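You operate a simulated robot arm through the tools that you are given. There is no shell and no other tool. Be economical: measure what you need, move in short steps, check, and stop when the job is done.

You run a simulated two-armed robot. Do the job below in one go: nothing can be reset, and whatever is moved stays where it is left.

Task
Tilt the ramp until the steel block slides, then lay it flat and tighten it.
Fine: block on the middle of the ramp first; slacken the red knob to tilt; leave the block on the ramp and the wood block in the ramp tray.

Only the result counts: the job must be done as asked and must still hold three seconds after the hand-in. Knocking over, shifting, dropping, spilling or breaking anything else fails it.

Robot
Two 7-joint arms with fingered hands on one trunk, on a base that drives. Base frame: it is fixed to the floor where the robot stands at the start and does not move with it; the origin is under the middle of the robot, x ahead of it, y to its left, z up; the surface under the hand at the start is at about z = 0.85. Lengths are in m, angles in rad, forces in N, time in s.
The left shoulder is at the start at [0.042, 0.163, 1.061], the right one opposite. Places, roughly: middle of the ramp [0.6, 0, 0.9]; ramp [0.6, 0.1, 0.9]; red ramp knob [0.5, 0.3, 0.9]. Payload 4 kg a hand.
The tool frame of a hand sits at the grasp point between the pads (the TCP): z along the fingers, y along the line on which they close. The tips reach 0.036 m beyond it. The gripper opens to 0.124 m. The gripper's body begins 0.042 m behind the TCP. The gripper is a hand of 4 fingers: y runs from the thumb to the fingers, the wrist lies at [-0.015, -0.099, -0.189] in the tool frame, and closing takes about 1.5 s.
Orientation is that of the tool frame in the base frame, as a unit quaternion [x, y, z, w]. With the fingers straight down and the wrist toward the robot, the tool's x, y and z point along [0, 1, 0], [1, 0, 0] and [0, 0, -1] of the base frame.

Tools
- The arms move only by the tool nudge_tool. It takes "left_rows", "right_rows" or both (then of equal length, played together; a hand with none holds still); each is a list of rows, each an object (a shift or turn left out is 0, a gripper value left out holds the last) with "angular": the turn, a rotation vector about the tool's x, y, z in rad, a list of three; "xyz": the shift along the tool's x, y, z in m, a list of three. In form: [{"angular": [wx, wy, wz], "xyz": [dx, dy, dz]}, ...]. A call has 1 to 20 rows; each row is the pose to reach, as a shift and turn from the pose commanded when the call began, along the tool's axes at that moment. "left_hand" and "right_hand" are, for a hand that has rows, the opening, from 0 (shut) to 1 (fully open), set as the call begins (left out, the last holds). Rows are played at 5 a second. More than 0.05 m and 0.15 rad between two rows, or a gripper value outside its range, and nothing of the call is played. Where a pose cannot be reached the arm comes as near as it can. A force on the tool above 90 N (or 10 N above the force at the start of the call, whichever is more), or a blocked arm, ends the call early, and 0.2 s more pass. The fingers move at their own pace (about 0.045 m/s each) and stop on an object; they squeeze with about 25 N. The grip force told is the motor's: it shows also when the fingers shut on nothing. Time passes only in rows, and 0.2 s behind the last, so rows that repeat a pose let the fingers close. The reply holds the time, the measured pose of the TCP, the force on the tool along the base axes, the opening and the grip force, in the units named above and with some noise, with the torque about the TCP (base axes, N m) and any sound that the robot's microphone picked up.
- Cameras (640 x 400 px; columns grow to the right, rows downward): "scene" is now at [0.1535, 0.0201, 1.3141]; the picture's right is [0.21, -0.98, -0.03], its down [-0.30, -0.03, -0.95] and it looks along [0.93, 0.21, -0.30] (base axes); focal length 214 px, centre (320, 200). "left" rides on the left gripper at [-0.075, -0.086, -0.123] in its tool frame; the picture's right is [-0.70, -0.34, 0.63], its down [0.64, -0.68, 0.35] and it looks along [0.32, 0.65, 0.69] (tool axes); focal length 275 px, centre (320, 200). "right" rides on the right gripper at [0.075, -0.086, -0.123] in its tool frame; the picture's right is [-0.70, 0.34, -0.63], its down [-0.64, -0.68, 0.35] and it looks along [-0.32, 0.65, 0.69] (tool axes); focal length 275 px, centre (320, 200). There is no depth. A picture from a camera that has moved, and an enlarged one, comes with that camera's place and axes in the base frame and with its lens.
- snapshot(camera): a new picture of that camera. It takes no simulated time.
- raise_lower(by): slides the trunk up (or, below 0, down) by that many m; the arms and the scene camera ride with it, the base frame stays. It gives what a move gives, with no picture.
- base_move(legs): drives the robot by 1 to 6 legs, each [ahead, left, turn to the left] in m, m and rad, along the robot's own axes; the way and the turn of a leg run together, so that a leg with both is an arc; at most 1.5 m and 3.142 rad a leg. The arms and the cameras ride along, it lands a little off, and it stops where it bumps. It gives what a move gives.
- move_fingers(index, middle, ring, thumb_bend, thumb_turn, hand): sets how far each is bent, from 0 (flat) to 100 (curled in); at 30 the hand is open as for a grip, at 70 the pads meet at the TCP. One left out holds its place. A second passes; each finger stops where it meets its share of the squeeze, and holds until it gets a number again. A gripper value or a shape takes the hand back. It gives what a move gives, with no picture; readings hold the bend of each and the force on the fingers (four entries, about 0 where the hand has none), thumb and palm. thumb_turn goes from beside the hand (0) to across from the fingers (100), as for a grip.
- hand_shape(shape, hand): the hand has 4 fingers and takes this shape, open, in about a second: jaw (thumb against the fingers, like two jaws); tri (thumb and two fingers); tip (a fingertip pinch); poke (one finger out to press); point (the index stretched); flat (the hand flat); cup (the hand cupped); fist (a fist). The gripper value then closes the fingers along that shape, each until it touches; the sizes above hold for jaw. It gives what a move gives, with no picture.
- head_to(pan, tilt): turns the head with the scene camera to pan (to the left, within 1.501 rad either way) and tilt (down, from -0.506 to 1.204), counted from straight ahead of the robot. It gives what a move gives.
- zoom(camera, box): a new picture of the part [left, top, right, bottom] of that camera's present view, enlarged. It takes no simulated time.
- finish_job(): hands the job in; it is judged then, once.

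Work in short steps. Places have to be worked out from the pictures, the camera data and where the tool is seen: move nearer, look again, correct. Check each grasp and each placing, and mend what went wrong. You have 120 turns and 92 pictures in all, those below and enlarged ones among them. Open the grippers and draw the arms clear of the work before you hand the job in, unless the task says otherwise; then end with one line.

The tools are called after "Call:" by a JSON object that holds its "fn" and its "kwargs". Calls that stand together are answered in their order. nudge_tool: Moves the arms, as the interface text tells. Its arguments: {"type":"object","properties":{"left_rows":{"type":"array"},"left_hand":{"type":"number"},"right_rows":{"type":"array"},"right_hand":{"type":"number"}},"required":[]} The other tools are called the same way: raise_lower (by) slides the trunk up or down; hand_shape (shape, hand) gives the hand a shape; move_fingers (index, middle, ring, thumb_bend, thumb_turn, hand) moves the fingers one by one; base_move (legs) drives the base; head_to (pan, tilt) turns the head that bears the scene camera; snapshot (camera) takes a picture; zoom (camera, box) takes an enlarged picture of a part of a camera's view; finish_job () hands the job in.

At the start:

```text
time: 0.0
left_position: [0.5433, 0.3228, 1.4376]
left_tool_rot: [0.707, 0.707, 0.0, 0.0]
left_wrist_force: [0.3, 0.9, -0.6]
left_wrist_torque: [0.0, -0.01, 0.0]
left_opening: 0.1238
left_grasp_force: 0.0
left_shape: jaw
left_bend: [30.0, 30.0, 30.0, 30.0, 98.0]
left_finger forces: [0.0, 0.0, 0.0, 0.1, 0.0, 0.1]
right_position: [0.6698, -0.2896, 1.4052]
right_tool_rot: [0.707, 0.707, -0.001, 0.001]
right_wrist_force: [-1.0, 0.8, 0.4]
right_wrist_torque: [0.0, -0.02, 0.02]
right_opening: 0.1239
right_grasp_force: 0.1
right_shape: jaw
right_bend: [30.0, 30.0, 30.0, 30.0, 98.0]
right_finger forces: [0.0, 0.0, 0.1, 0.1, 0.1, 0.1]
trunk travel left (down, up): [-0.225, 0.253]
robot x, y, heading: [0.0027, 0.0021, -0.004]
head pan, tilt: [0.218, 0.155]
```

scene: 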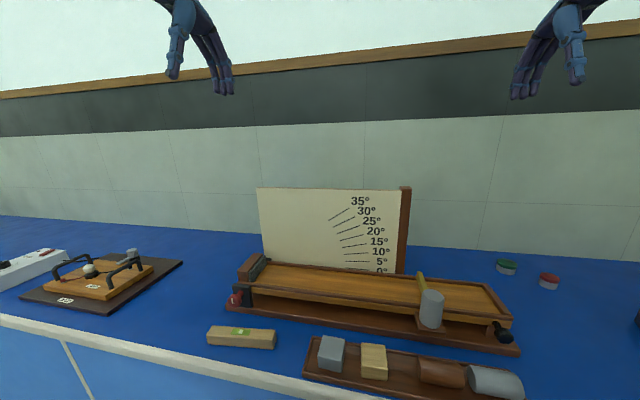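
right: 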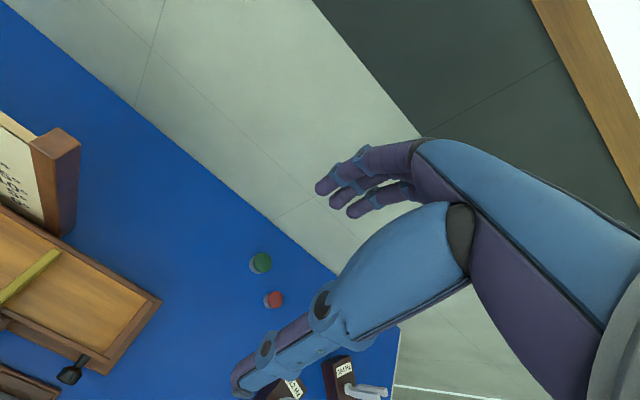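
left: 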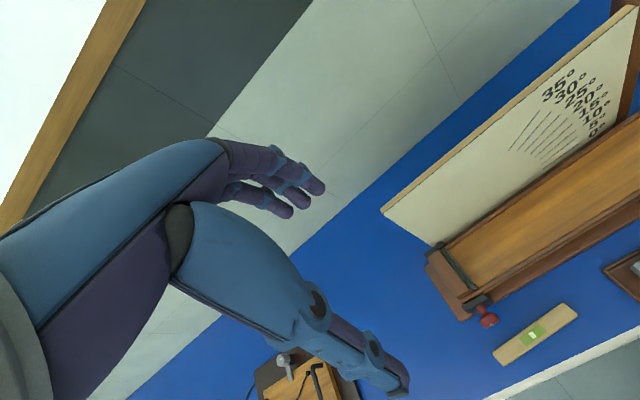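

I look closer at the ramp and its parts first.

Call:
{"fn": "zoom", "kwargs": {"camera": "scene", "box": [210, 170, 370, 300]}}

Call:
{"fn": "zoom", "kwargs": {"camera": "scene", "box": [370, 250, 540, 400]}}

Call:
{"fn": "zoom", "kwargs": {"camera": "scene", "box": [190, 250, 400, 400]}}

```text
3.08 times, centred on (290, 235) of scene
camera zoom: at [0.1535, 0.0201, 1.3141], right [0.21, -0.98, -0.03], down [-0.3, -0.03, -0.95], along [0.93, 0.21, -0.3], focal length 660 px, centre (412, 92)
```

zoom: 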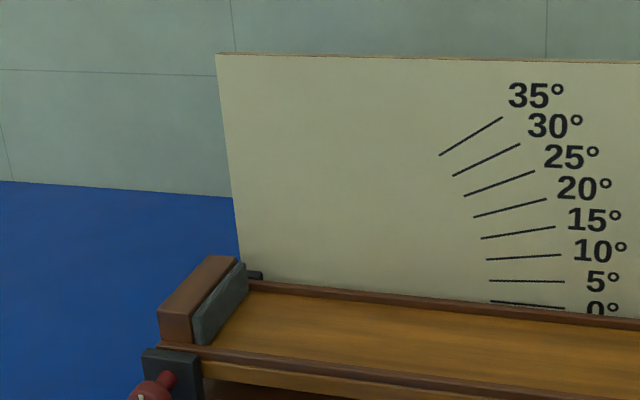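

```text
2.67 times, centred on (455, 325) of scene
camera zoom: at [0.1535, 0.0201, 1.3141], right [0.21, -0.98, -0.03], down [-0.3, -0.03, -0.95], along [0.93, 0.21, -0.3], focal length 572 px, centre (-40, -133)
```

zoom: 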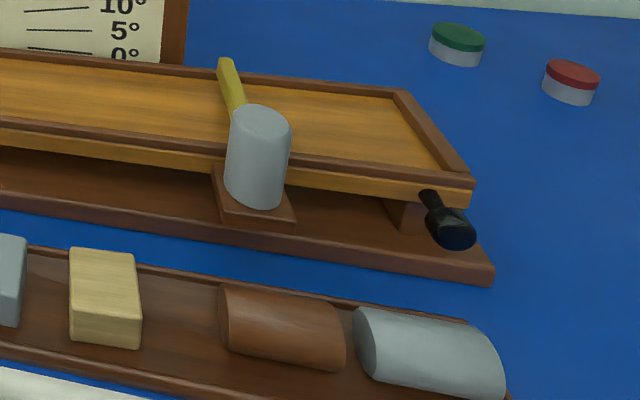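

```text
2.67 times, centred on (295, 325) of scene
camera zoom: at [0.1535, 0.0201, 1.3141], right [0.21, -0.98, -0.03], down [-0.3, -0.03, -0.95], along [0.93, 0.21, -0.3], focal length 572 px, centre (387, -133)
```

zoom: 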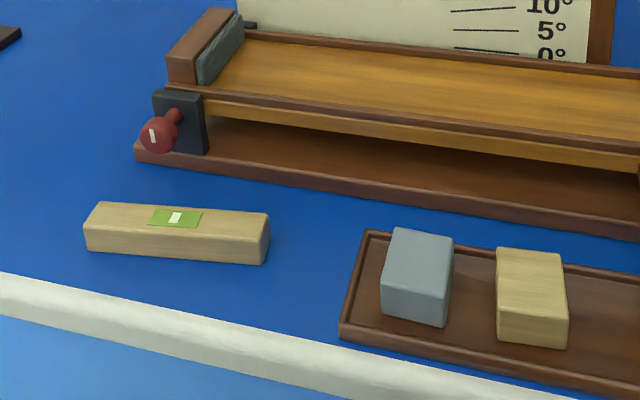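

The ramp is hinged at the left by the red knob, with the black handle at the right end. I tilt the head down and zoom in for measuring.

Call:
{"fn": "head_to", "kwargs": {"pan": 0.1, "tilt": 0.7}}

Call:
{"fn": "snapshot", "kwargs": {"camera": "scene"}}

Call:
{"fn": "zoom", "kwargs": {"camera": "left", "box": [400, 220, 640, 370]}}

Call:
{"fn": "zoom", "kwargs": {"camera": "right", "box": [0, 200, 200, 400]}}

```text
time: 1.0
left_position: [0.5426, 0.3245, 1.4366]
left_tool_rot: [0.707, 0.707, 0.0, 0.0]
left_wrist_force: [0.0, 0.5, -0.5]
left_wrist_torque: [0.02, 0.03, 0.0]
left_opening: 0.1236
left_grasp_force: 0.1
left_shape: jaw
left_bend: [30.0, 30.0, 30.0, 30.0, 98.0]
left_finger forces: [0.0, 0.0, 0.0, 0.0, 0.1, 0.0]
right_position: [0.6687, -0.291, 1.4063]
right_tool_rot: [0.707, 0.707, 0.0, 0.0]
right_wrist_force: [-0.2, 1.0, 0.5]
right_wrist_torque: [0.01, -0.02, 0.02]
right_opening: 0.1237
right_grasp_force: 0.1
right_shape: jaw
right_bend: [30.0, 30.0, 30.0, 30.0, 98.0]
right_finger forces: [0.0, 0.0, 0.0, 0.1, 0.1, 0.0]
trunk travel left (down, up): [-0.225, 0.253]
robot x, y, heading: [0.0022, 0.0, 0.003]
head pan, tilt: [0.099, 0.7]
```

```text
85 pictures are left
camera scene: at [0.14, 0.0085, 1.2661], right [0.1, -0.99, -0.02], down [-0.75, -0.06, -0.66], along [0.65, 0.08, -0.75], focal length 214 px, centre (320, 200)
```

scene: 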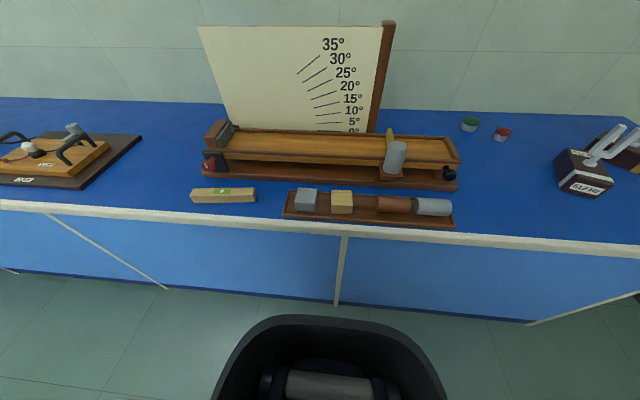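

```text
2.67 times, centred on (520, 295) of left
camera zoom: at [0.4571, 0.2485, 1.5586], right [-0.34, -0.7, -0.63], down [-0.68, 0.64, -0.35], along [0.65, 0.32, -0.69], focal length 734 px, centre (-213, -53)
```

zoom: 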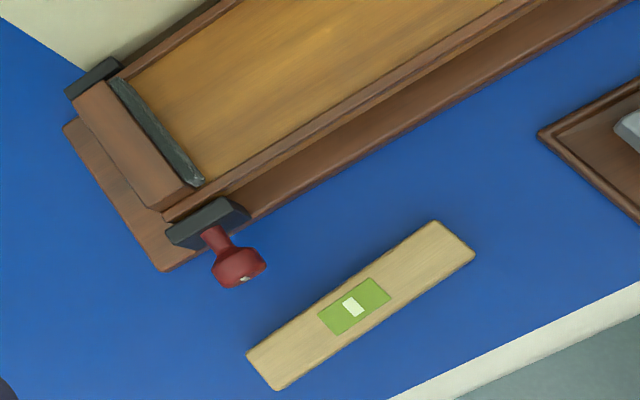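

```text
2.00 times, centred on (100, 300) of right
camera zoom: at [0.5832, -0.2146, 1.5284], right [0.34, -0.7, 0.63], down [-0.68, -0.64, -0.35], along [0.65, -0.32, -0.69], focal length 551 px, centre (760, 0)
```

zoom: 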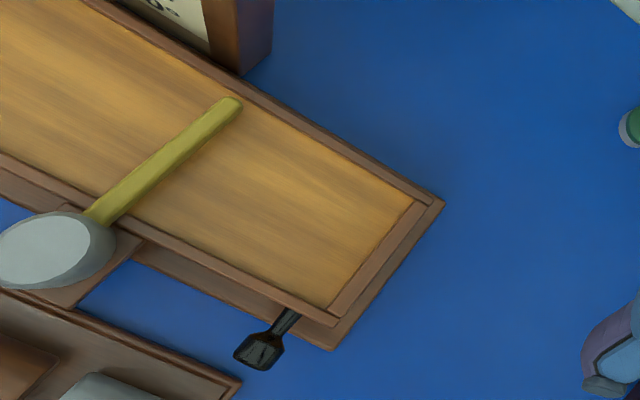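

The block lies near (0.475, 0.08), too close for the arms, so I back up 0.17 m.

Call:
{"fn": "base_move", "kwargs": {"legs": [[-0.17, 0, 0]]}}

Call:
{"fn": "snapshot", "kwargs": {"camera": "scene"}}

```text
time: 2.4
left_position: [0.3723, 0.3242, 1.4371]
left_tool_rot: [0.706, 0.708, 0.0, 0.001]
left_wrist_force: [-0.4, -0.5, -0.2]
left_wrist_torque: [0.01, -0.03, -0.02]
left_opening: 0.1237
left_grasp_force: 0.0
left_shape: jaw
left_bend: [30.0, 30.0, 30.0, 30.0, 98.0]
left_finger forces: [0.0, 0.0, 0.1, 0.0, 0.0, 0.0]
right_position: [0.4987, -0.2893, 1.4066]
right_tool_rot: [0.707, 0.708, 0.0, 0.001]
right_wrist_force: [-0.5, 0.7, 0.3]
right_wrist_torque: [0.02, -0.03, 0.0]
right_opening: 0.1237
right_grasp_force: 0.2
right_shape: jaw
right_bend: [30.0, 30.0, 30.0, 30.0, 98.0]
right_finger forces: [0.0, 0.0, 0.0, 0.0, 0.0, 0.0]
trunk travel left (down, up): [-0.225, 0.253]
robot x, y, heading: [-0.1686, -0.0003, 0.003]
head pan, tilt: [0.099, 0.7]
```

```text
82 pictures are left
camera scene: at [-0.0304, 0.0085, 1.2661], right [0.1, -0.99, -0.02], down [-0.75, -0.07, -0.66], along [0.65, 0.08, -0.75], focal length 214 px, centre (320, 200)
```

scene: 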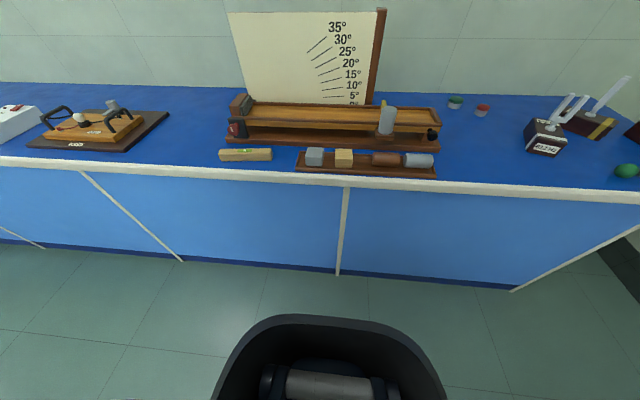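

Triangulating: block top centre ≈ (0.478, 0.081, 0.895). I bring the left hand above it.

Call:
{"fn": "nudge_tool", "kwargs": {"left_rows": [{"xyz": [-0.024, 0.011, 0.035]}, {"xyz": [-0.049, 0.021, 0.07]}, {"xyz": [-0.073, 0.032, 0.105]}, {"xyz": [-0.098, 0.042, 0.14]}, {"xyz": [-0.122, 0.053, 0.165]}, {"xyz": [-0.146, 0.064, 0.2]}, {"xyz": [-0.171, 0.074, 0.235]}, {"xyz": [-0.195, 0.085, 0.27]}, {"xyz": [-0.22, 0.095, 0.305]}, {"xyz": [-0.244, 0.106, 0.34]}, {"xyz": [-0.244, 0.106, 0.36]}]}}

Call:
{"fn": "snapshot", "kwargs": {"camera": "left"}}

Call:
{"fn": "snapshot", "kwargs": {"camera": "scene"}}

```text
time: 4.8
left_position: [0.4794, 0.0827, 1.0774]
left_tool_rot: [0.706, 0.708, 0.001, 0.0]
left_wrist_force: [-0.7, 0.6, -0.2]
left_wrist_torque: [0.03, 0.01, 0.02]
left_opening: 0.1237
left_grasp_force: 0.0
left_shape: jaw
left_bend: [30.0, 30.0, 30.0, 30.0, 98.0]
left_finger forces: [0.0, 0.1, 0.0, 0.0, 0.1, 0.1]
right_position: [0.4995, -0.2894, 1.4065]
right_tool_rot: [0.706, 0.708, 0.001, 0.001]
right_wrist_force: [0.1, -0.7, 1.2]
right_wrist_torque: [0.01, 0.01, 0.0]
right_opening: 0.1237
right_grasp_force: 0.1
right_shape: jaw
right_bend: [30.0, 30.0, 30.0, 30.0, 98.0]
right_finger forces: [0.0, 0.1, 0.0, 0.0, 0.1, 0.0]
trunk travel left (down, up): [-0.225, 0.253]
robot x, y, heading: [-0.1688, -0.0014, 0.002]
head pan, tilt: [0.099, 0.7]
```

```text
81 pictures are left
camera left: at [0.3936, 0.0068, 1.1996], right [-0.33, -0.7, -0.63], down [-0.68, 0.64, -0.35], along [0.65, 0.32, -0.69], focal length 275 px, centre (320, 200)
```

left: 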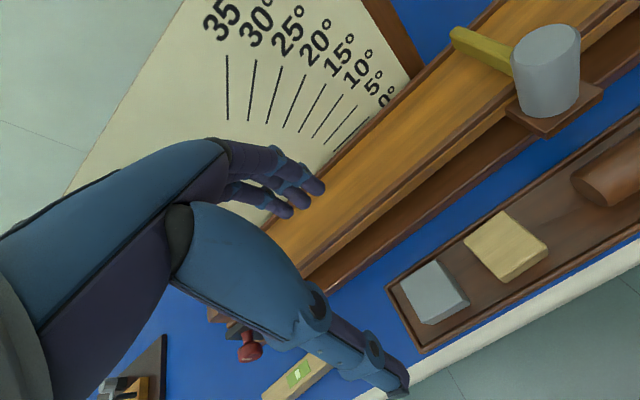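

```text
80 pictures are left
camera scene: at [-0.0297, 0.0086, 1.2663], right [0.1, -0.99, -0.02], down [-0.75, -0.07, -0.66], along [0.65, 0.08, -0.75], focal length 214 px, centre (320, 200)
```

scene: 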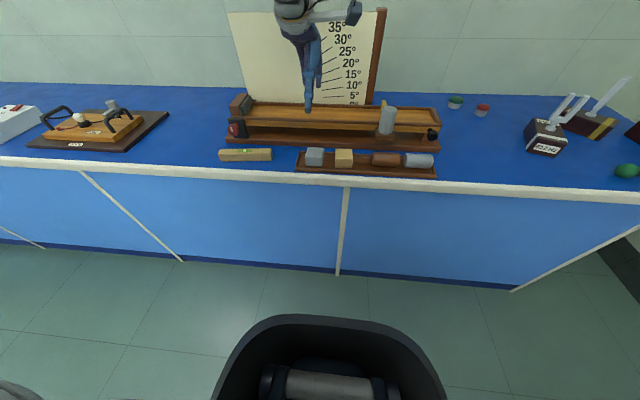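

The left camera also gives block top ≈ (0.479, 0.078). I zoom for its size and orientation.

Call:
{"fn": "zoom", "kwargs": {"camera": "left", "box": [360, 180, 580, 370]}}

```text
2.11 times, centred on (470, 275) of left
camera zoom: at [0.3936, 0.0068, 1.1996], right [-0.33, -0.7, -0.63], down [-0.68, 0.64, -0.35], along [0.65, 0.32, -0.69], focal length 580 px, centre (4, 42)
```

zoom: 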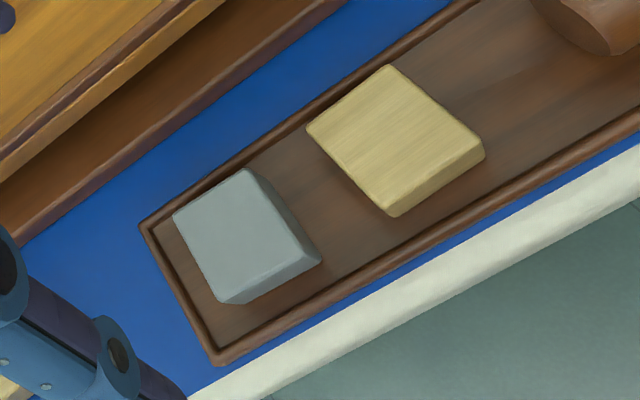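

The block is about 47 mm square, centred (0.478, 0.079), with tray rims close in x. I pre-close to ~0.09 m and descend in steps, staying above the rims.

Call:
{"fn": "nudge_tool", "kwargs": {"left_hand": 0.72, "left_rows": [{"xyz": [-0.004, -0.001, 0.03]}, {"xyz": [-0.004, -0.001, 0.06]}, {"xyz": [-0.004, -0.001, 0.09]}, {"xyz": [-0.004, -0.001, 0.12]}]}}

Call:
{"fn": "snapshot", "kwargs": {"camera": "left"}}

Call:
{"fn": "zoom", "kwargs": {"camera": "scene", "box": [220, 50, 440, 190]}}

```text
time: 5.8
left_position: [0.4793, 0.0787, 0.9563]
left_tool_rot: [0.707, 0.707, 0.001, -0.001]
left_wrist_force: [-0.2, 0.2, 0.3]
left_wrist_torque: [-0.01, 0.02, -0.01]
left_opening: 0.0895
left_grasp_force: 0.0
left_shape: jaw
left_bend: [34.0, 37.0, 36.0, 42.0, 99.0]
left_finger forces: [0.0, 0.0, 0.1, 0.0, 0.0, 0.0]
right_position: [0.5009, -0.2881, 1.4056]
right_tool_rot: [0.706, 0.708, 0.001, 0.0]
right_wrist_force: [0.5, 0.4, -0.4]
right_wrist_torque: [-0.01, 0.0, -0.02]
right_opening: 0.1235
right_grasp_force: 0.1
right_shape: jaw
right_bend: [30.0, 30.0, 30.0, 30.0, 98.0]
right_finger forces: [0.0, 0.0, 0.0, 0.0, 0.0, 0.0]
trunk travel left (down, up): [-0.225, 0.253]
robot x, y, heading: [-0.1714, -0.0022, 0.003]
head pan, tilt: [0.099, 0.7]
```

```text
78 pictures are left
camera left: at [0.3937, 0.0032, 1.0785], right [-0.34, -0.7, -0.63], down [-0.68, 0.64, -0.35], along [0.65, 0.32, -0.69], focal length 275 px, centre (320, 200)
```

left: 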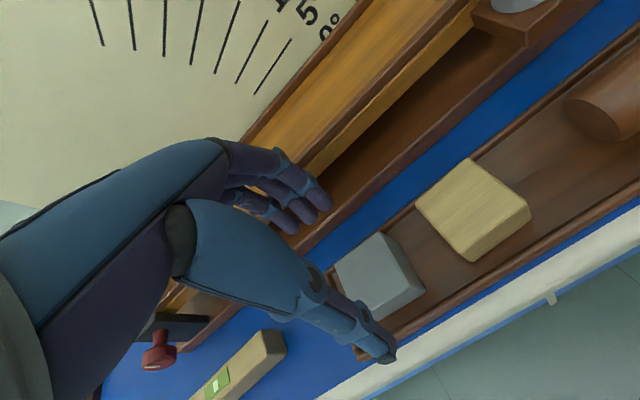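

```text
2.86 times, centred on (330, 120) of scene
camera zoom: at [-0.0282, 0.0087, 1.2658], right [0.1, -0.99, -0.02], down [-0.75, -0.07, -0.66], along [0.65, 0.08, -0.75], focal length 613 px, centre (291, 429)
```

zoom: 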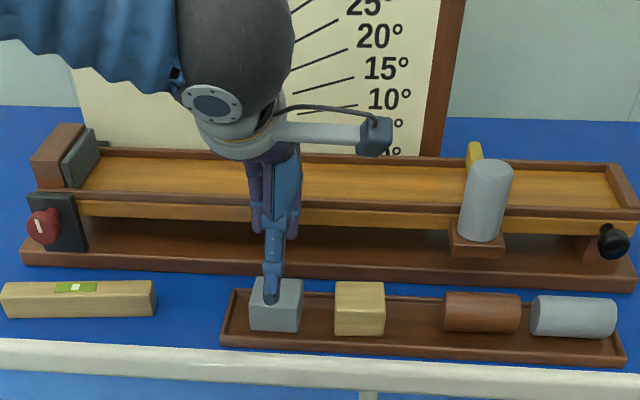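

Alignment looks right; lower the last 0.044 m.

Call:
{"fn": "nudge_tool", "kwargs": {"left_rows": [{"xyz": [0, -0.001, 0.02]}, {"xyz": [0, -0.001, 0.035]}, {"xyz": [0, -0.001, 0.044]}]}}

Call:
{"fn": "snapshot", "kwargs": {"camera": "left"}}

```text
time: 6.6
left_position: [0.4791, 0.0772, 0.9126]
left_tool_rot: [0.707, 0.708, 0.0, -0.001]
left_wrist_force: [0.3, -0.1, -0.5]
left_wrist_torque: [0.01, -0.01, -0.05]
left_opening: 0.0894
left_grasp_force: 0.1
left_shape: jaw
left_bend: [34.0, 37.0, 36.0, 42.0, 99.0]
left_finger forces: [0.1, 0.0, 0.1, 0.0, 0.1, 0.0]
right_position: [0.5014, -0.2898, 1.4068]
right_tool_rot: [0.707, 0.708, 0.0, 0.001]
right_wrist_force: [-0.5, 0.2, -0.3]
right_wrist_torque: [0.01, 0.04, -0.03]
right_opening: 0.1239
right_grasp_force: 0.1
right_shape: jaw
right_bend: [30.0, 30.0, 30.0, 30.0, 98.0]
right_finger forces: [0.0, 0.0, 0.0, 0.0, 0.1, 0.0]
trunk travel left (down, up): [-0.225, 0.253]
robot x, y, heading: [-0.1712, -0.0002, 0.0]
head pan, tilt: [0.099, 0.7]
```

```text
76 pictures are left
camera left: at [0.392, 0.002, 1.0338], right [-0.34, -0.7, -0.63], down [-0.68, 0.64, -0.35], along [0.65, 0.32, -0.69], focal length 275 px, centre (320, 200)
```

left: 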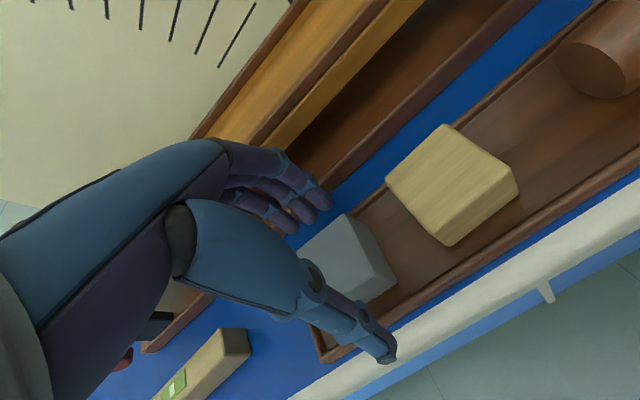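

Fingers straddle the block; I close the grip.

Call:
{"fn": "nudge_tool", "kwargs": {"left_hand": 0, "left_rows": [{"xyz": [0, 0, 0]}, {"xyz": [0, 0, 0]}, {"xyz": [0, 0, 0]}, {"xyz": [0, 0, 0]}, {"xyz": [0, 0, 0]}, {"xyz": [0, 0, 0]}, {"xyz": [0, 0, 0]}, {"xyz": [0, 0, 0]}]}}

Call:
{"fn": "snapshot", "kwargs": {"camera": "left"}}

```text
time: 8.4
left_position: [0.4781, 0.077, 0.9113]
left_tool_rot: [0.706, 0.708, 0.0, 0.0]
left_wrist_force: [-1.6, 0.3, 3.2]
left_wrist_torque: [-0.01, 0.06, -0.05]
left_opening: 0.0524
left_grasp_force: 25.4
left_shape: jaw
left_bend: [47.0, 50.0, 48.0, 57.0, 100.0]
left_finger forces: [13.2, 7.1, 3.1, 0.0, 25.0, 0.1]
right_position: [0.4999, -0.2897, 1.4054]
right_tool_rot: [0.706, 0.708, 0.001, 0.0]
right_wrist_force: [-0.5, 0.1, 0.7]
right_wrist_torque: [0.0, 0.02, 0.01]
right_opening: 0.1236
right_grasp_force: 0.0
right_shape: jaw
right_bend: [30.0, 30.0, 30.0, 30.0, 98.0]
right_finger forces: [0.0, 0.1, 0.1, 0.0, 0.1, 0.1]
trunk travel left (down, up): [-0.225, 0.253]
robot x, y, heading: [-0.1693, 0.0008, 0.004]
head pan, tilt: [0.099, 0.7]
```

```text
75 pictures are left
camera left: at [0.3914, 0.0019, 1.0343], right [-0.34, -0.7, -0.63], down [-0.68, 0.64, -0.35], along [0.65, 0.32, -0.69], focal length 275 px, centre (320, 200)
```

left: 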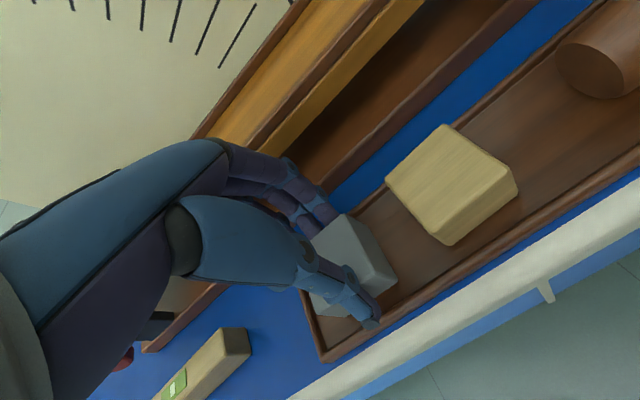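

Gripped with 25 N. I lift gently and look.

Call:
{"fn": "nudge_tool", "kwargs": {"left_rows": [{"xyz": [0, 0, -0.015]}, {"xyz": [0, 0, -0.03]}, {"xyz": [0, 0, -0.06]}, {"xyz": [0, 0, -0.09]}, {"xyz": [0, 0, -0.12]}, {"xyz": [0, 0, -0.15]}]}}

Call:
{"fn": "snapshot", "kwargs": {"camera": "left"}}

Call:
{"fn": "zoom", "kwargs": {"camera": "scene", "box": [220, 50, 440, 190]}}

```text
time: 9.8
left_position: [0.4784, 0.0765, 1.0618]
left_tool_rot: [0.707, 0.707, -0.001, 0.0]
left_wrist_force: [0.3, 0.3, -1.9]
left_wrist_torque: [0.0, 0.02, 0.0]
left_opening: 0.052
left_grasp_force: 24.9
left_shape: jaw
left_bend: [47.0, 50.0, 48.0, 57.0, 100.0]
left_finger forces: [14.0, 7.3, 3.1, 0.1, 23.0, 0.0]
right_position: [0.4994, -0.2901, 1.4061]
right_tool_rot: [0.707, 0.707, 0.001, 0.001]
right_wrist_force: [-0.1, 0.1, 0.5]
right_wrist_torque: [-0.04, -0.03, -0.02]
right_opening: 0.1238
right_grasp_force: 0.1
right_shape: jaw
right_bend: [30.0, 30.0, 30.0, 30.0, 98.0]
right_finger forces: [0.0, 0.1, 0.0, 0.1, 0.0, 0.0]
trunk travel left (down, up): [-0.225, 0.253]
robot x, y, heading: [-0.1687, -0.001, 0.0]
head pan, tilt: [0.099, 0.7]
```

```text
74 pictures are left
camera left: at [0.3916, 0.0017, 1.1848], right [-0.34, -0.7, -0.63], down [-0.68, 0.64, -0.35], along [0.65, 0.32, -0.69], focal length 275 px, centre (320, 200)
```

left: 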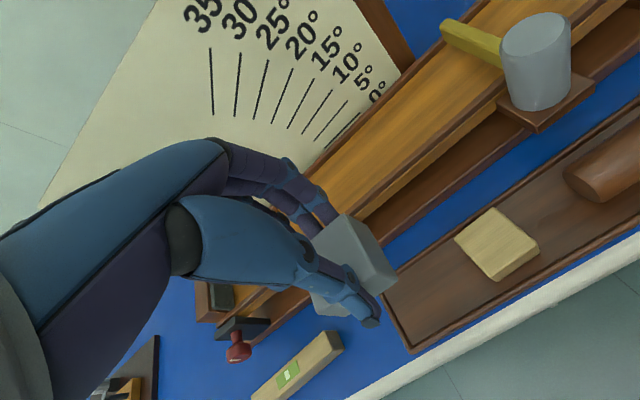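

```text
2.86 times, centred on (330, 120) of scene
camera zoom: at [-0.0295, 0.0083, 1.2662], right [0.1, -0.99, -0.02], down [-0.75, -0.07, -0.66], along [0.65, 0.08, -0.75], focal length 613 px, centre (291, 429)
```

zoom: 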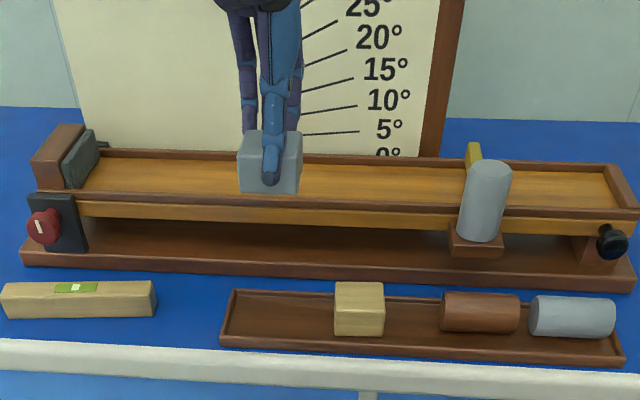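

Held well. Rails are at x ≈ 0.577 and 0.678, rail top z ≈ 0.938, interior y ≈ 0.30 to -0.26. I carry the block over (0.628, 0.025).

Call:
{"fn": "nudge_tool", "kwargs": {"left_rows": [{"xyz": [-0.013, 0.035, 0.0]}, {"xyz": [-0.026, 0.07, 0.0]}, {"xyz": [-0.04, 0.11, 0.0]}, {"xyz": [-0.0515, 0.15, 0.0]}, {"xyz": [-0.0515, 0.15, 0.03]}, {"xyz": [-0.0515, 0.15, 0.05]}]}}

Call:
{"fn": "snapshot", "kwargs": {"camera": "left"}}

Call:
{"fn": "zoom", "kwargs": {"camera": "scene", "box": [220, 50, 440, 190]}}

```text
time: 11.2
left_position: [0.5967, 0.0513, 1.0308]
left_tool_rot: [0.706, 0.708, 0.0, 0.0]
left_wrist_force: [0.4, 0.6, -1.9]
left_wrist_torque: [-0.04, -0.01, -0.01]
left_opening: 0.0518
left_grasp_force: 25.3
left_shape: jaw
left_bend: [47.0, 50.0, 49.0, 57.0, 99.0]
left_finger forces: [14.0, 7.2, 3.3, 0.0, 23.0, 0.0]
left hand out of reach, approached as far as the arm can: row 3, 4, 5, 6
right_position: [0.5028, -0.2882, 1.4042]
right_tool_rot: [0.707, 0.708, -0.001, 0.0]
right_wrist_force: [0.1, 0.5, 0.1]
right_wrist_torque: [0.0, 0.01, 0.03]
right_opening: 0.1236
right_grasp_force: 0.1
right_shape: jaw
right_bend: [30.0, 30.0, 30.0, 30.0, 98.0]
right_finger forces: [0.1, 0.0, 0.0, 0.0, 0.0, 0.0]
trunk travel left (down, up): [-0.225, 0.253]
robot x, y, heading: [-0.1672, -0.0016, -0.002]
head pan, tilt: [0.099, 0.7]
```

```text
72 pictures are left
camera left: at [0.5112, -0.0235, 1.1521], right [-0.34, -0.7, -0.63], down [-0.68, 0.64, -0.35], along [0.65, 0.32, -0.69], focal length 275 px, centre (320, 200)
```

left: 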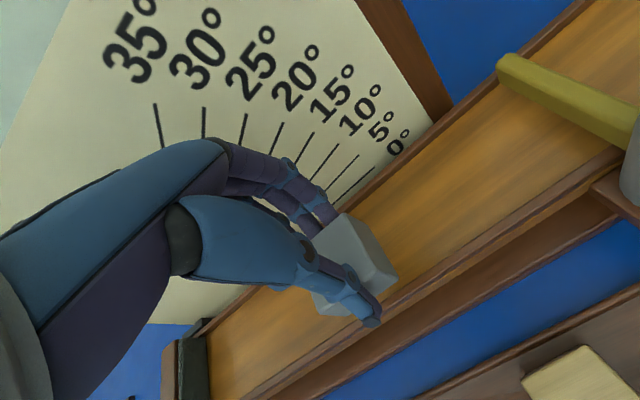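

```text
2.86 times, centred on (330, 120) of scene
camera zoom: at [-0.0269, 0.009, 1.2655], right [0.1, -0.99, -0.02], down [-0.75, -0.07, -0.66], along [0.65, 0.08, -0.75], focal length 613 px, centre (291, 429)
```

zoom: 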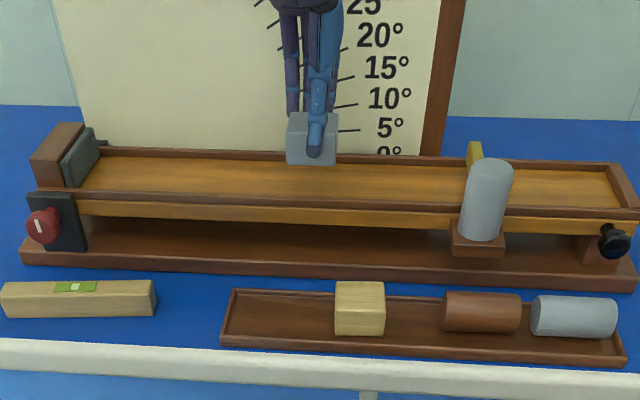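

The arm ran out of reach at x = 0.597; I drive forward 0.1 m, the block being clear above the ramp.

Call:
{"fn": "base_move", "kwargs": {"legs": [[0.05, 0, 0]]}}

```text
time: 12.1
left_position: [0.6389, 0.049, 1.0329]
left_tool_rot: [0.708, 0.706, 0.001, -0.002]
left_wrist_force: [-63.1, -4.4, -16.9]
left_wrist_torque: [-0.09, 0.09, 0.46]
left_opening: 0.0467
left_grasp_force: 25.0
left_shape: jaw
left_bend: [51.0, 62.0, 56.0, 55.0, 96.0]
left_finger forces: [7.7, 88.6, 3.7, 0.0, 34.3, 0.0]
right_position: [0.5451, -0.2895, 1.4082]
right_tool_rot: [0.707, 0.708, 0.001, 0.001]
right_wrist_force: [0.2, -0.6, 0.7]
right_wrist_torque: [-0.01, -0.01, -0.02]
right_opening: 0.1237
right_grasp_force: 0.1
right_shape: jaw
right_bend: [30.0, 30.0, 30.0, 30.0, 98.0]
right_finger forces: [0.0, 0.1, 0.0, 0.0, 0.0, 0.0]
trunk travel left (down, up): [-0.225, 0.253]
robot x, y, heading: [-0.1207, -0.0042, -0.002]
head pan, tilt: [0.099, 0.7]
```

-63 N in x: the fingers are pressing something (the protractor board). I back off at once.

Call:
{"fn": "base_move", "kwargs": {"legs": [[-0.03, 0, 0]]}}

Call:
{"fn": "snapshot", "kwargs": {"camera": "left"}}

Call:
{"fn": "snapshot", "kwargs": {"camera": "scene"}}

```text
time: 13.0
left_position: [0.6136, 0.0495, 1.0293]
left_tool_rot: [0.708, 0.707, -0.001, -0.001]
left_wrist_force: [-0.2, 1.6, -1.1]
left_wrist_torque: [-0.01, 0.01, 0.01]
left_opening: 0.051
left_grasp_force: 25.2
left_shape: jaw
left_bend: [47.0, 52.0, 51.0, 57.0, 99.0]
left_finger forces: [15.0, 5.9, 4.0, 0.0, 22.9, 0.0]
right_position: [0.5203, -0.2891, 1.4051]
right_tool_rot: [0.707, 0.708, 0.0, -0.001]
right_wrist_force: [0.1, -0.4, -0.2]
right_wrist_torque: [0.0, 0.03, 0.01]
right_opening: 0.1237
right_grasp_force: 0.0
right_shape: jaw
right_bend: [30.0, 30.0, 30.0, 30.0, 98.0]
right_finger forces: [0.0, 0.1, 0.0, 0.1, 0.1, 0.0]
trunk travel left (down, up): [-0.225, 0.253]
robot x, y, heading: [-0.145, 0.0001, -0.002]
head pan, tilt: [0.099, 0.7]
```

```text
70 pictures are left
camera left: at [0.5273, -0.0258, 1.1521], right [-0.34, -0.69, -0.63], down [-0.68, 0.65, -0.34], along [0.65, 0.31, -0.69], focal length 275 px, centre (320, 200)
```

left: 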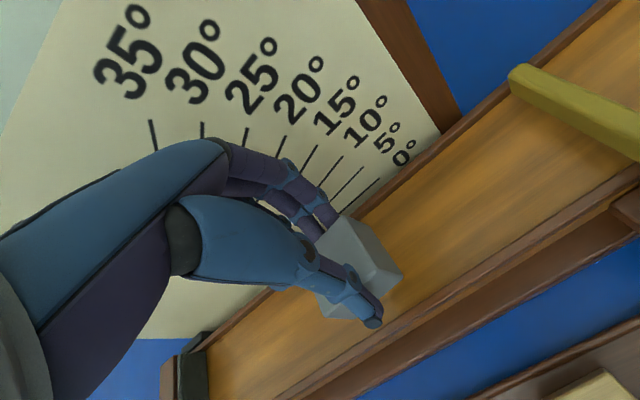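

```text
69 pictures are left
camera scene: at [-0.0093, 0.0083, 1.2658], right [0.1, -0.99, -0.02], down [-0.75, -0.06, -0.66], along [0.65, 0.08, -0.75], focal length 214 px, centre (320, 200)
```

scene: 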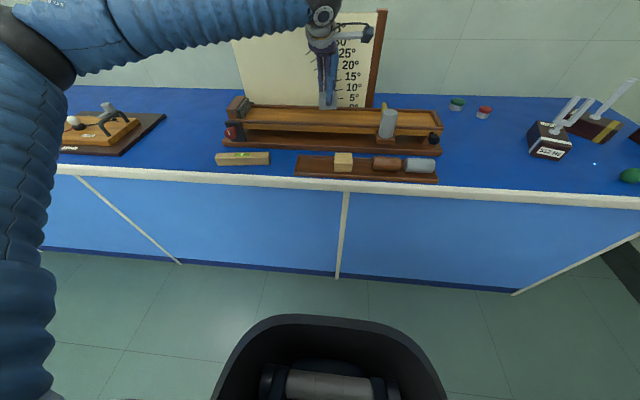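

No force now, and the board looks unmoved. The channel is x ≈ 0.584–0.679, so x ≈ 0.614 leaves the block wholly inside. I shift in y and descend a bit.

Call:
{"fn": "nudge_tool", "kwargs": {"left_rows": [{"xyz": [-0.012, 0.0, 0.0]}, {"xyz": [-0.024, 0.0, 0.01]}, {"xyz": [-0.024, 0.0, 0.025]}]}}

```text
time: 13.8
left_position: [0.607, 0.0469, 1.0241]
left_tool_rot: [0.708, 0.706, -0.001, -0.003]
left_wrist_force: [0.0, 1.2, -1.7]
left_wrist_torque: [0.03, 0.0, -0.03]
left_opening: 0.0508
left_grasp_force: 24.7
left_shape: jaw
left_bend: [47.0, 52.0, 51.0, 57.0, 99.0]
left_finger forces: [15.1, 5.9, 4.0, 0.1, 22.8, 0.0]
left hand out of reach, approached as far as the arm can: row 1, 2, 3
right_position: [0.5208, -0.2891, 1.4061]
right_tool_rot: [0.707, 0.707, 0.0, 0.001]
right_wrist_force: [0.0, -0.1, -0.3]
right_wrist_torque: [0.01, -0.01, -0.03]
right_opening: 0.1238
right_grasp_force: 0.2
right_shape: jaw
right_bend: [30.0, 30.0, 30.0, 30.0, 98.0]
right_finger forces: [0.1, 0.0, 0.1, 0.1, 0.1, 0.0]
trunk travel left (down, up): [-0.225, 0.253]
robot x, y, heading: [-0.1468, 0.0024, 0.003]
head pan, tilt: [0.099, 0.7]
```

Still reach-limited. I pull the command back toward the robot first, then drive forward to regain margin.

Call:
{"fn": "nudge_tool", "kwargs": {"left_rows": [{"xyz": [0.01, -0.03, -0.015]}, {"xyz": [0.024, -0.06, -0.03]}, {"xyz": [0.024, -0.09, -0.04]}, {"xyz": [0.024, -0.12, -0.04]}]}}

```text
time: 14.8
left_position: [0.4836, 0.0705, 1.0631]
left_tool_rot: [0.708, 0.706, 0.0, -0.002]
left_wrist_force: [0.0, -0.5, -1.7]
left_wrist_torque: [0.01, -0.01, 0.01]
left_opening: 0.0509
left_grasp_force: 24.8
left_shape: jaw
left_bend: [47.0, 52.0, 51.0, 57.0, 99.0]
left_finger forces: [14.9, 6.0, 3.8, 0.0, 22.7, 0.1]
right_position: [0.5184, -0.2901, 1.4071]
right_tool_rot: [0.707, 0.707, 0.0, 0.0]
right_wrist_force: [0.7, 0.5, 0.1]
right_wrist_torque: [0.0, -0.01, 0.03]
right_opening: 0.1238
right_grasp_force: 0.1
right_shape: jaw
right_bend: [30.0, 30.0, 30.0, 30.0, 98.0]
right_finger forces: [0.0, 0.0, 0.1, 0.0, 0.1, 0.0]
trunk travel left (down, up): [-0.225, 0.253]
robot x, y, heading: [-0.1512, -0.0024, 0.002]
head pan, tilt: [0.099, 0.7]
```

Commanded pose now matches. Drive forward 0.10 m (hand goes to x≈0.585, clear of the board).

Call:
{"fn": "base_move", "kwargs": {"legs": [[0.1, 0, 0]]}}

Call:
{"fn": "nudge_tool", "kwargs": {"left_rows": [{"xyz": [-0.02, 0.01, 0.0]}, {"xyz": [-0.045, 0.02, 0.02]}, {"xyz": [-0.045, 0.029, 0.05]}]}}

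Call:
{"fn": "snapshot", "kwargs": {"camera": "left"}}

```text
time: 15.9
left_position: [0.5853, 0.0725, 1.0613]
left_tool_rot: [0.708, 0.707, -0.002, -0.002]
left_wrist_force: [0.0, 0.2, -1.5]
left_wrist_torque: [0.02, 0.03, -0.02]
left_opening: 0.051
left_grasp_force: 24.6
left_shape: jaw
left_bend: [47.0, 52.0, 51.0, 57.0, 99.0]
left_finger forces: [14.9, 6.0, 4.0, 0.0, 22.8, 0.0]
right_position: [0.6223, -0.2887, 1.4051]
right_tool_rot: [0.706, 0.708, 0.0, -0.001]
right_wrist_force: [0.5, 0.7, -0.6]
right_wrist_torque: [0.01, 0.04, -0.01]
right_opening: 0.1239
right_grasp_force: 0.0
right_shape: jaw
right_bend: [30.0, 30.0, 30.0, 30.0, 98.0]
right_finger forces: [0.1, 0.0, 0.0, 0.0, 0.0, 0.0]
trunk travel left (down, up): [-0.225, 0.253]
robot x, y, heading: [-0.0514, -0.0001, -0.001]
head pan, tilt: [0.099, 0.7]
```

```text
time: 16.7
left_position: [0.613, 0.0272, 1.0133]
left_tool_rot: [0.707, 0.707, 0.0, -0.002]
left_wrist_force: [0.5, 0.1, -0.3]
left_wrist_torque: [-0.01, 0.02, -0.01]
left_opening: 0.0508
left_grasp_force: 25.3
left_shape: jaw
left_bend: [47.0, 51.0, 51.0, 57.0, 99.0]
left_finger forces: [14.9, 6.0, 3.8, 0.0, 22.8, 0.1]
right_position: [0.6188, -0.288, 1.407]
right_tool_rot: [0.707, 0.708, 0.002, 0.0]
right_wrist_force: [-0.2, 0.3, 0.3]
right_wrist_torque: [-0.01, -0.02, 0.01]
right_opening: 0.1235
right_grasp_force: 0.1
right_shape: jaw
right_bend: [30.0, 30.0, 30.0, 30.0, 98.0]
right_finger forces: [0.0, 0.1, 0.0, 0.0, 0.0, 0.0]
trunk travel left (down, up): [-0.225, 0.253]
robot x, y, heading: [-0.0475, -0.0015, 0.003]
head pan, tilt: [0.099, 0.7]
```

```text
68 pictures are left
camera left: at [0.5275, -0.0483, 1.1361], right [-0.34, -0.7, -0.63], down [-0.68, 0.65, -0.34], along [0.65, 0.32, -0.69], focal length 275 px, centre (320, 200)
```

left: 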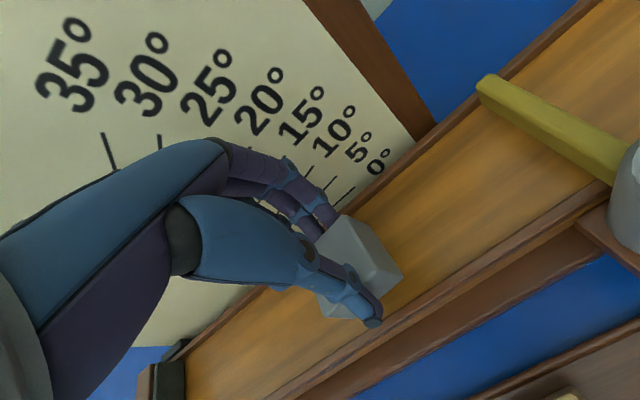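

Now lower in small steps, watching the vertical force.

Call:
{"fn": "nudge_tool", "kwargs": {"left_rows": [{"xyz": [0, 0.002, 0.01]}, {"xyz": [0, 0.002, 0.02]}, {"xyz": [0, 0.002, 0.027]}]}}

Call:
{"fn": "snapshot", "kwargs": {"camera": "left"}}

Call:
{"fn": "zoom", "kwargs": {"camera": "scene", "box": [220, 80, 440, 220]}}

```text
time: 17.5
left_position: [0.6142, 0.0261, 0.9868]
left_tool_rot: [0.708, 0.706, -0.001, -0.001]
left_wrist_force: [-0.5, -1.7, 3.6]
left_wrist_torque: [0.08, -0.06, -0.03]
left_opening: 0.0513
left_grasp_force: 25.1
left_shape: jaw
left_bend: [47.0, 51.0, 50.0, 57.0, 99.0]
left_finger forces: [14.1, 6.7, 4.2, 0.0, 24.1, 0.1]
right_position: [0.619, -0.2896, 1.406]
right_tool_rot: [0.706, 0.708, 0.001, 0.0]
right_wrist_force: [-0.3, -0.3, -0.4]
right_wrist_torque: [0.01, -0.02, -0.02]
right_opening: 0.1241
right_grasp_force: 0.0
right_shape: jaw
right_bend: [30.0, 30.0, 30.0, 30.0, 98.0]
right_finger forces: [0.0, 0.1, 0.0, 0.0, 0.1, 0.1]
trunk travel left (down, up): [-0.225, 0.253]
robot x, y, heading: [-0.052, -0.0014, 0.005]
head pan, tilt: [0.099, 0.7]
```

```text
67 pictures are left
camera left: at [0.5295, -0.0492, 1.109], right [-0.34, -0.7, -0.63], down [-0.68, 0.65, -0.34], along [0.65, 0.32, -0.69], focal length 275 px, centre (320, 200)
```

left: 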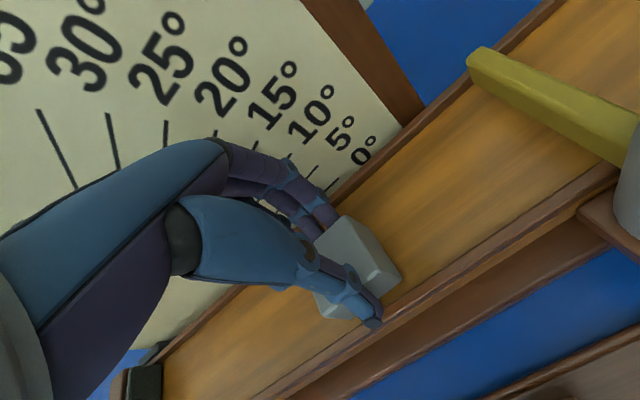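

```text
2.86 times, centred on (330, 150) of scene
camera zoom: at [0.0899, 0.0085, 1.2662], right [0.1, -0.99, -0.02], down [-0.75, -0.07, -0.66], along [0.65, 0.08, -0.75], focal length 613 px, centre (291, 343)
```

zoom: 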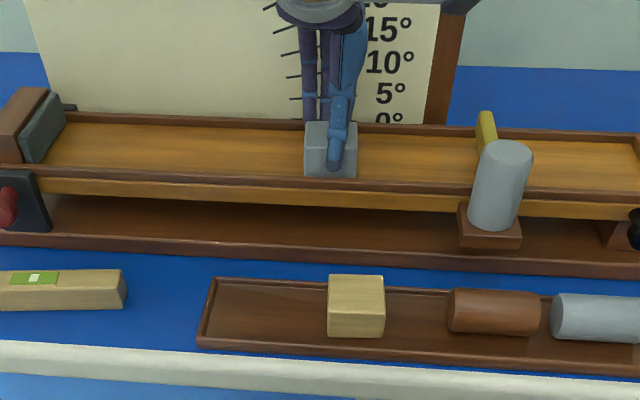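

Contact (+3.6 N) with the block in the middle of the ramp. Release with a small opening, then rise.

Call:
{"fn": "nudge_tool", "kwargs": {"left_hand": 0.55, "left_rows": [{"xyz": [0, 0, 0.001]}, {"xyz": [0, 0, 0.001]}, {"xyz": [0, 0, 0.001]}, {"xyz": [0, 0, 0.001]}]}}

Call:
{"fn": "nudge_tool", "kwargs": {"left_rows": [{"xyz": [0, 0, -0.01]}, {"xyz": [0, 0, -0.025]}, {"xyz": [0, 0, -0.05]}, {"xyz": [0, 0, -0.08]}, {"xyz": [0, -0.02, -0.12]}]}}

Call:
{"fn": "snapshot", "kwargs": {"camera": "left"}}

Call:
{"fn": "zoom", "kwargs": {"camera": "scene", "box": [200, 80, 460, 220]}}

```text
time: 18.5
left_position: [0.6154, 0.0268, 0.9842]
left_tool_rot: [0.707, 0.707, -0.001, -0.002]
left_wrist_force: [0.0, 0.9, -1.1]
left_wrist_torque: [0.02, -0.01, 0.01]
left_opening: 0.0679
left_grasp_force: 0.0
left_shape: jaw
left_bend: [40.0, 44.0, 42.0, 54.0, 100.0]
left_finger forces: [0.1, 0.0, 0.1, 0.0, 0.1, 0.1]
right_position: [0.62, -0.2898, 1.4059]
right_tool_rot: [0.706, 0.708, 0.0, 0.0]
right_wrist_force: [-0.3, 0.1, -0.6]
right_wrist_torque: [0.01, 0.01, 0.01]
right_opening: 0.1236
right_grasp_force: 0.0
right_shape: jaw
right_bend: [30.0, 30.0, 30.0, 30.0, 98.0]
right_finger forces: [0.0, 0.1, 0.0, 0.0, 0.0, 0.0]
trunk travel left (down, up): [-0.225, 0.253]
robot x, y, heading: [-0.0505, -0.0021, 0.0]
head pan, tilt: [0.099, 0.7]
```

```text
time: 19.7
left_position: [0.593, 0.0279, 1.108]
left_tool_rot: [0.707, 0.707, 0.0, -0.002]
left_wrist_force: [0.2, -0.6, 0.2]
left_wrist_torque: [0.01, 0.0, 0.01]
left_opening: 0.0679
left_grasp_force: 0.1
left_shape: jaw
left_bend: [40.0, 44.0, 42.0, 54.0, 100.0]
left_finger forces: [0.0, 0.1, 0.1, 0.1, 0.0, 0.1]
right_position: [0.6175, -0.2909, 1.4081]
right_tool_rot: [0.706, 0.708, 0.001, 0.001]
right_wrist_force: [0.5, -0.4, 0.6]
right_wrist_torque: [0.02, 0.01, -0.03]
right_opening: 0.1237
right_grasp_force: 0.0
right_shape: jaw
right_bend: [30.0, 30.0, 30.0, 30.0, 98.0]
right_finger forces: [0.0, 0.0, 0.0, 0.1, 0.0, 0.0]
trunk travel left (down, up): [-0.225, 0.253]
robot x, y, heading: [-0.0518, 0.0026, 0.001]
head pan, tilt: [0.099, 0.7]
```

```text
65 pictures are left
camera left: at [0.5076, -0.0486, 1.2302], right [-0.34, -0.69, -0.63], down [-0.68, 0.65, -0.34], along [0.65, 0.32, -0.69], focal length 275 px, centre (320, 200)
```

left: 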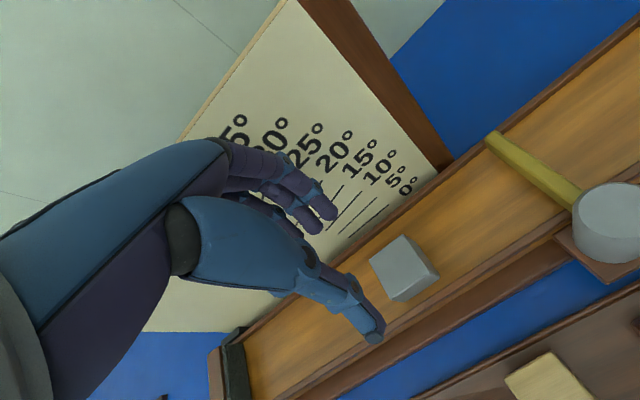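

```text
2.46 times, centred on (330, 150) of scene
camera zoom: at [0.0881, 0.0082, 1.2666], right [0.1, -0.99, -0.02], down [-0.75, -0.07, -0.66], along [0.65, 0.08, -0.75], focal length 528 px, centre (295, 323)
```

zoom: 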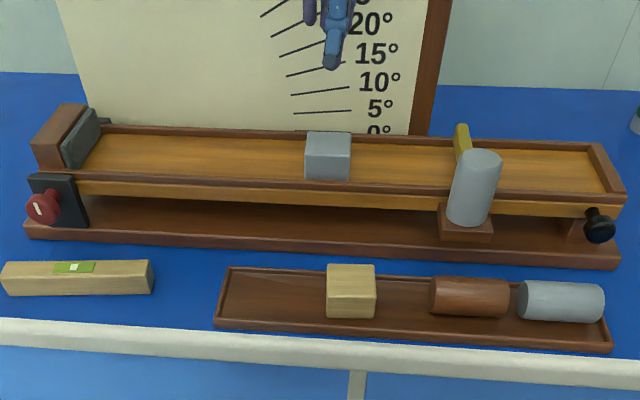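

The block sits mid-ramp. Next, the left hand goes near the red knob (≈ (0.565, 0.36, 0.893)), turning 90° so the fingers close along y.

Call:
{"fn": "nudge_tool", "kwargs": {"left_hand": 0.55, "left_rows": [{"xyz": [0.027, -0.01, -0.01], "angular": [0, 0, 0.143]}, {"xyz": [0.055, -0.02, -0.02], "angular": [0, 0, 0.286]}, {"xyz": [0.082, -0.03, -0.03], "angular": [0, 0, 0.428]}, {"xyz": [0.109, -0.04, -0.03], "angular": [0, 0, 0.571]}, {"xyz": [0.136, -0.05, -0.03], "angular": [0, 0, 0.714]}, {"xyz": [0.164, -0.06, -0.03], "angular": [0, 0, 0.857]}, {"xyz": [0.191, -0.07, -0.03], "angular": [0, 0, 1.0]}, {"xyz": [0.218, -0.08, -0.03], "angular": [0, 0, 1.142]}, {"xyz": [0.245, -0.09, -0.03], "angular": [0, 0, 1.285]}, {"xyz": [0.272, -0.1, -0.03], "angular": [0, 0, 1.428]}, {"xyz": [0.3, -0.11, -0.03], "angular": [0, 0, 1.571]}]}}

Call:
{"fn": "snapshot", "kwargs": {"camera": "left"}}

```text
time: 22.1
left_position: [0.4861, 0.3276, 1.1361]
left_tool_rot: [1.0, -0.002, -0.002, 0.0]
left_wrist_force: [0.3, 0.6, 0.4]
left_wrist_torque: [0.01, 0.01, 0.01]
left_opening: 0.068
left_grasp_force: 0.0
left_shape: jaw
left_bend: [40.0, 44.0, 42.0, 54.0, 99.0]
left_finger forces: [0.0, 0.1, 0.0, 0.0, 0.1, 0.0]
right_position: [0.6197, -0.2886, 1.4059]
right_tool_rot: [0.707, 0.707, 0.0, 0.0]
right_wrist_force: [-0.7, -0.1, 0.8]
right_wrist_torque: [0.01, -0.03, -0.01]
right_opening: 0.1238
right_grasp_force: 0.0
right_shape: jaw
right_bend: [30.0, 30.0, 30.0, 30.0, 98.0]
right_finger forces: [0.1, 0.1, 0.0, 0.0, 0.0, 0.0]
trunk travel left (down, up): [-0.225, 0.253]
robot x, y, heading: [-0.0497, -0.0006, 0.001]
head pan, tilt: [0.099, 0.7]
```

```text
63 pictures are left
camera left: at [0.4122, 0.4144, 1.2585], right [-0.7, 0.34, -0.63], down [0.65, 0.68, -0.35], along [0.31, -0.65, -0.69], focal length 275 px, centre (320, 200)
```

left: 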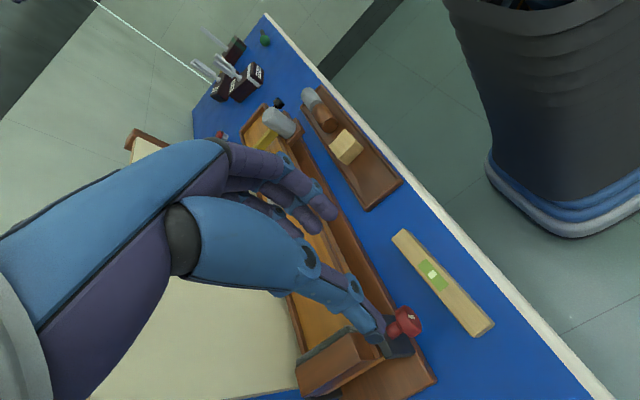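

The knob is in view; I zoom to measure it and its mark.

Call:
{"fn": "zoom", "kwargs": {"camera": "left", "box": [350, 270, 470, 390]}}

Call:
{"fn": "zoom", "kwargs": {"camera": "scene", "box": [195, 125, 275, 185]}}

```text
3.33 times, centred on (410, 330) of left
camera zoom: at [0.4122, 0.4144, 1.2585], right [-0.7, 0.34, -0.63], down [0.65, 0.68, -0.35], along [0.31, -0.65, -0.69], focal length 918 px, centre (20, -233)
```

zoom: 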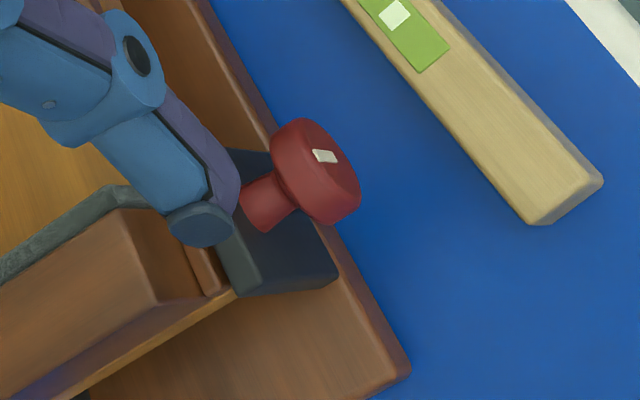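

```text
6.67 times, centred on (235, 155) of scene
camera zoom: at [0.0899, 0.0093, 1.2661], right [0.1, -0.99, -0.01], down [-0.75, -0.07, -0.66], along [0.65, 0.08, -0.75], focal length 1430 px, centre (887, 500)
```

zoom: 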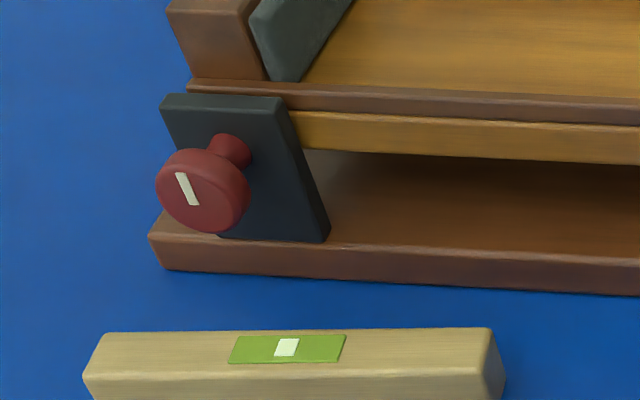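

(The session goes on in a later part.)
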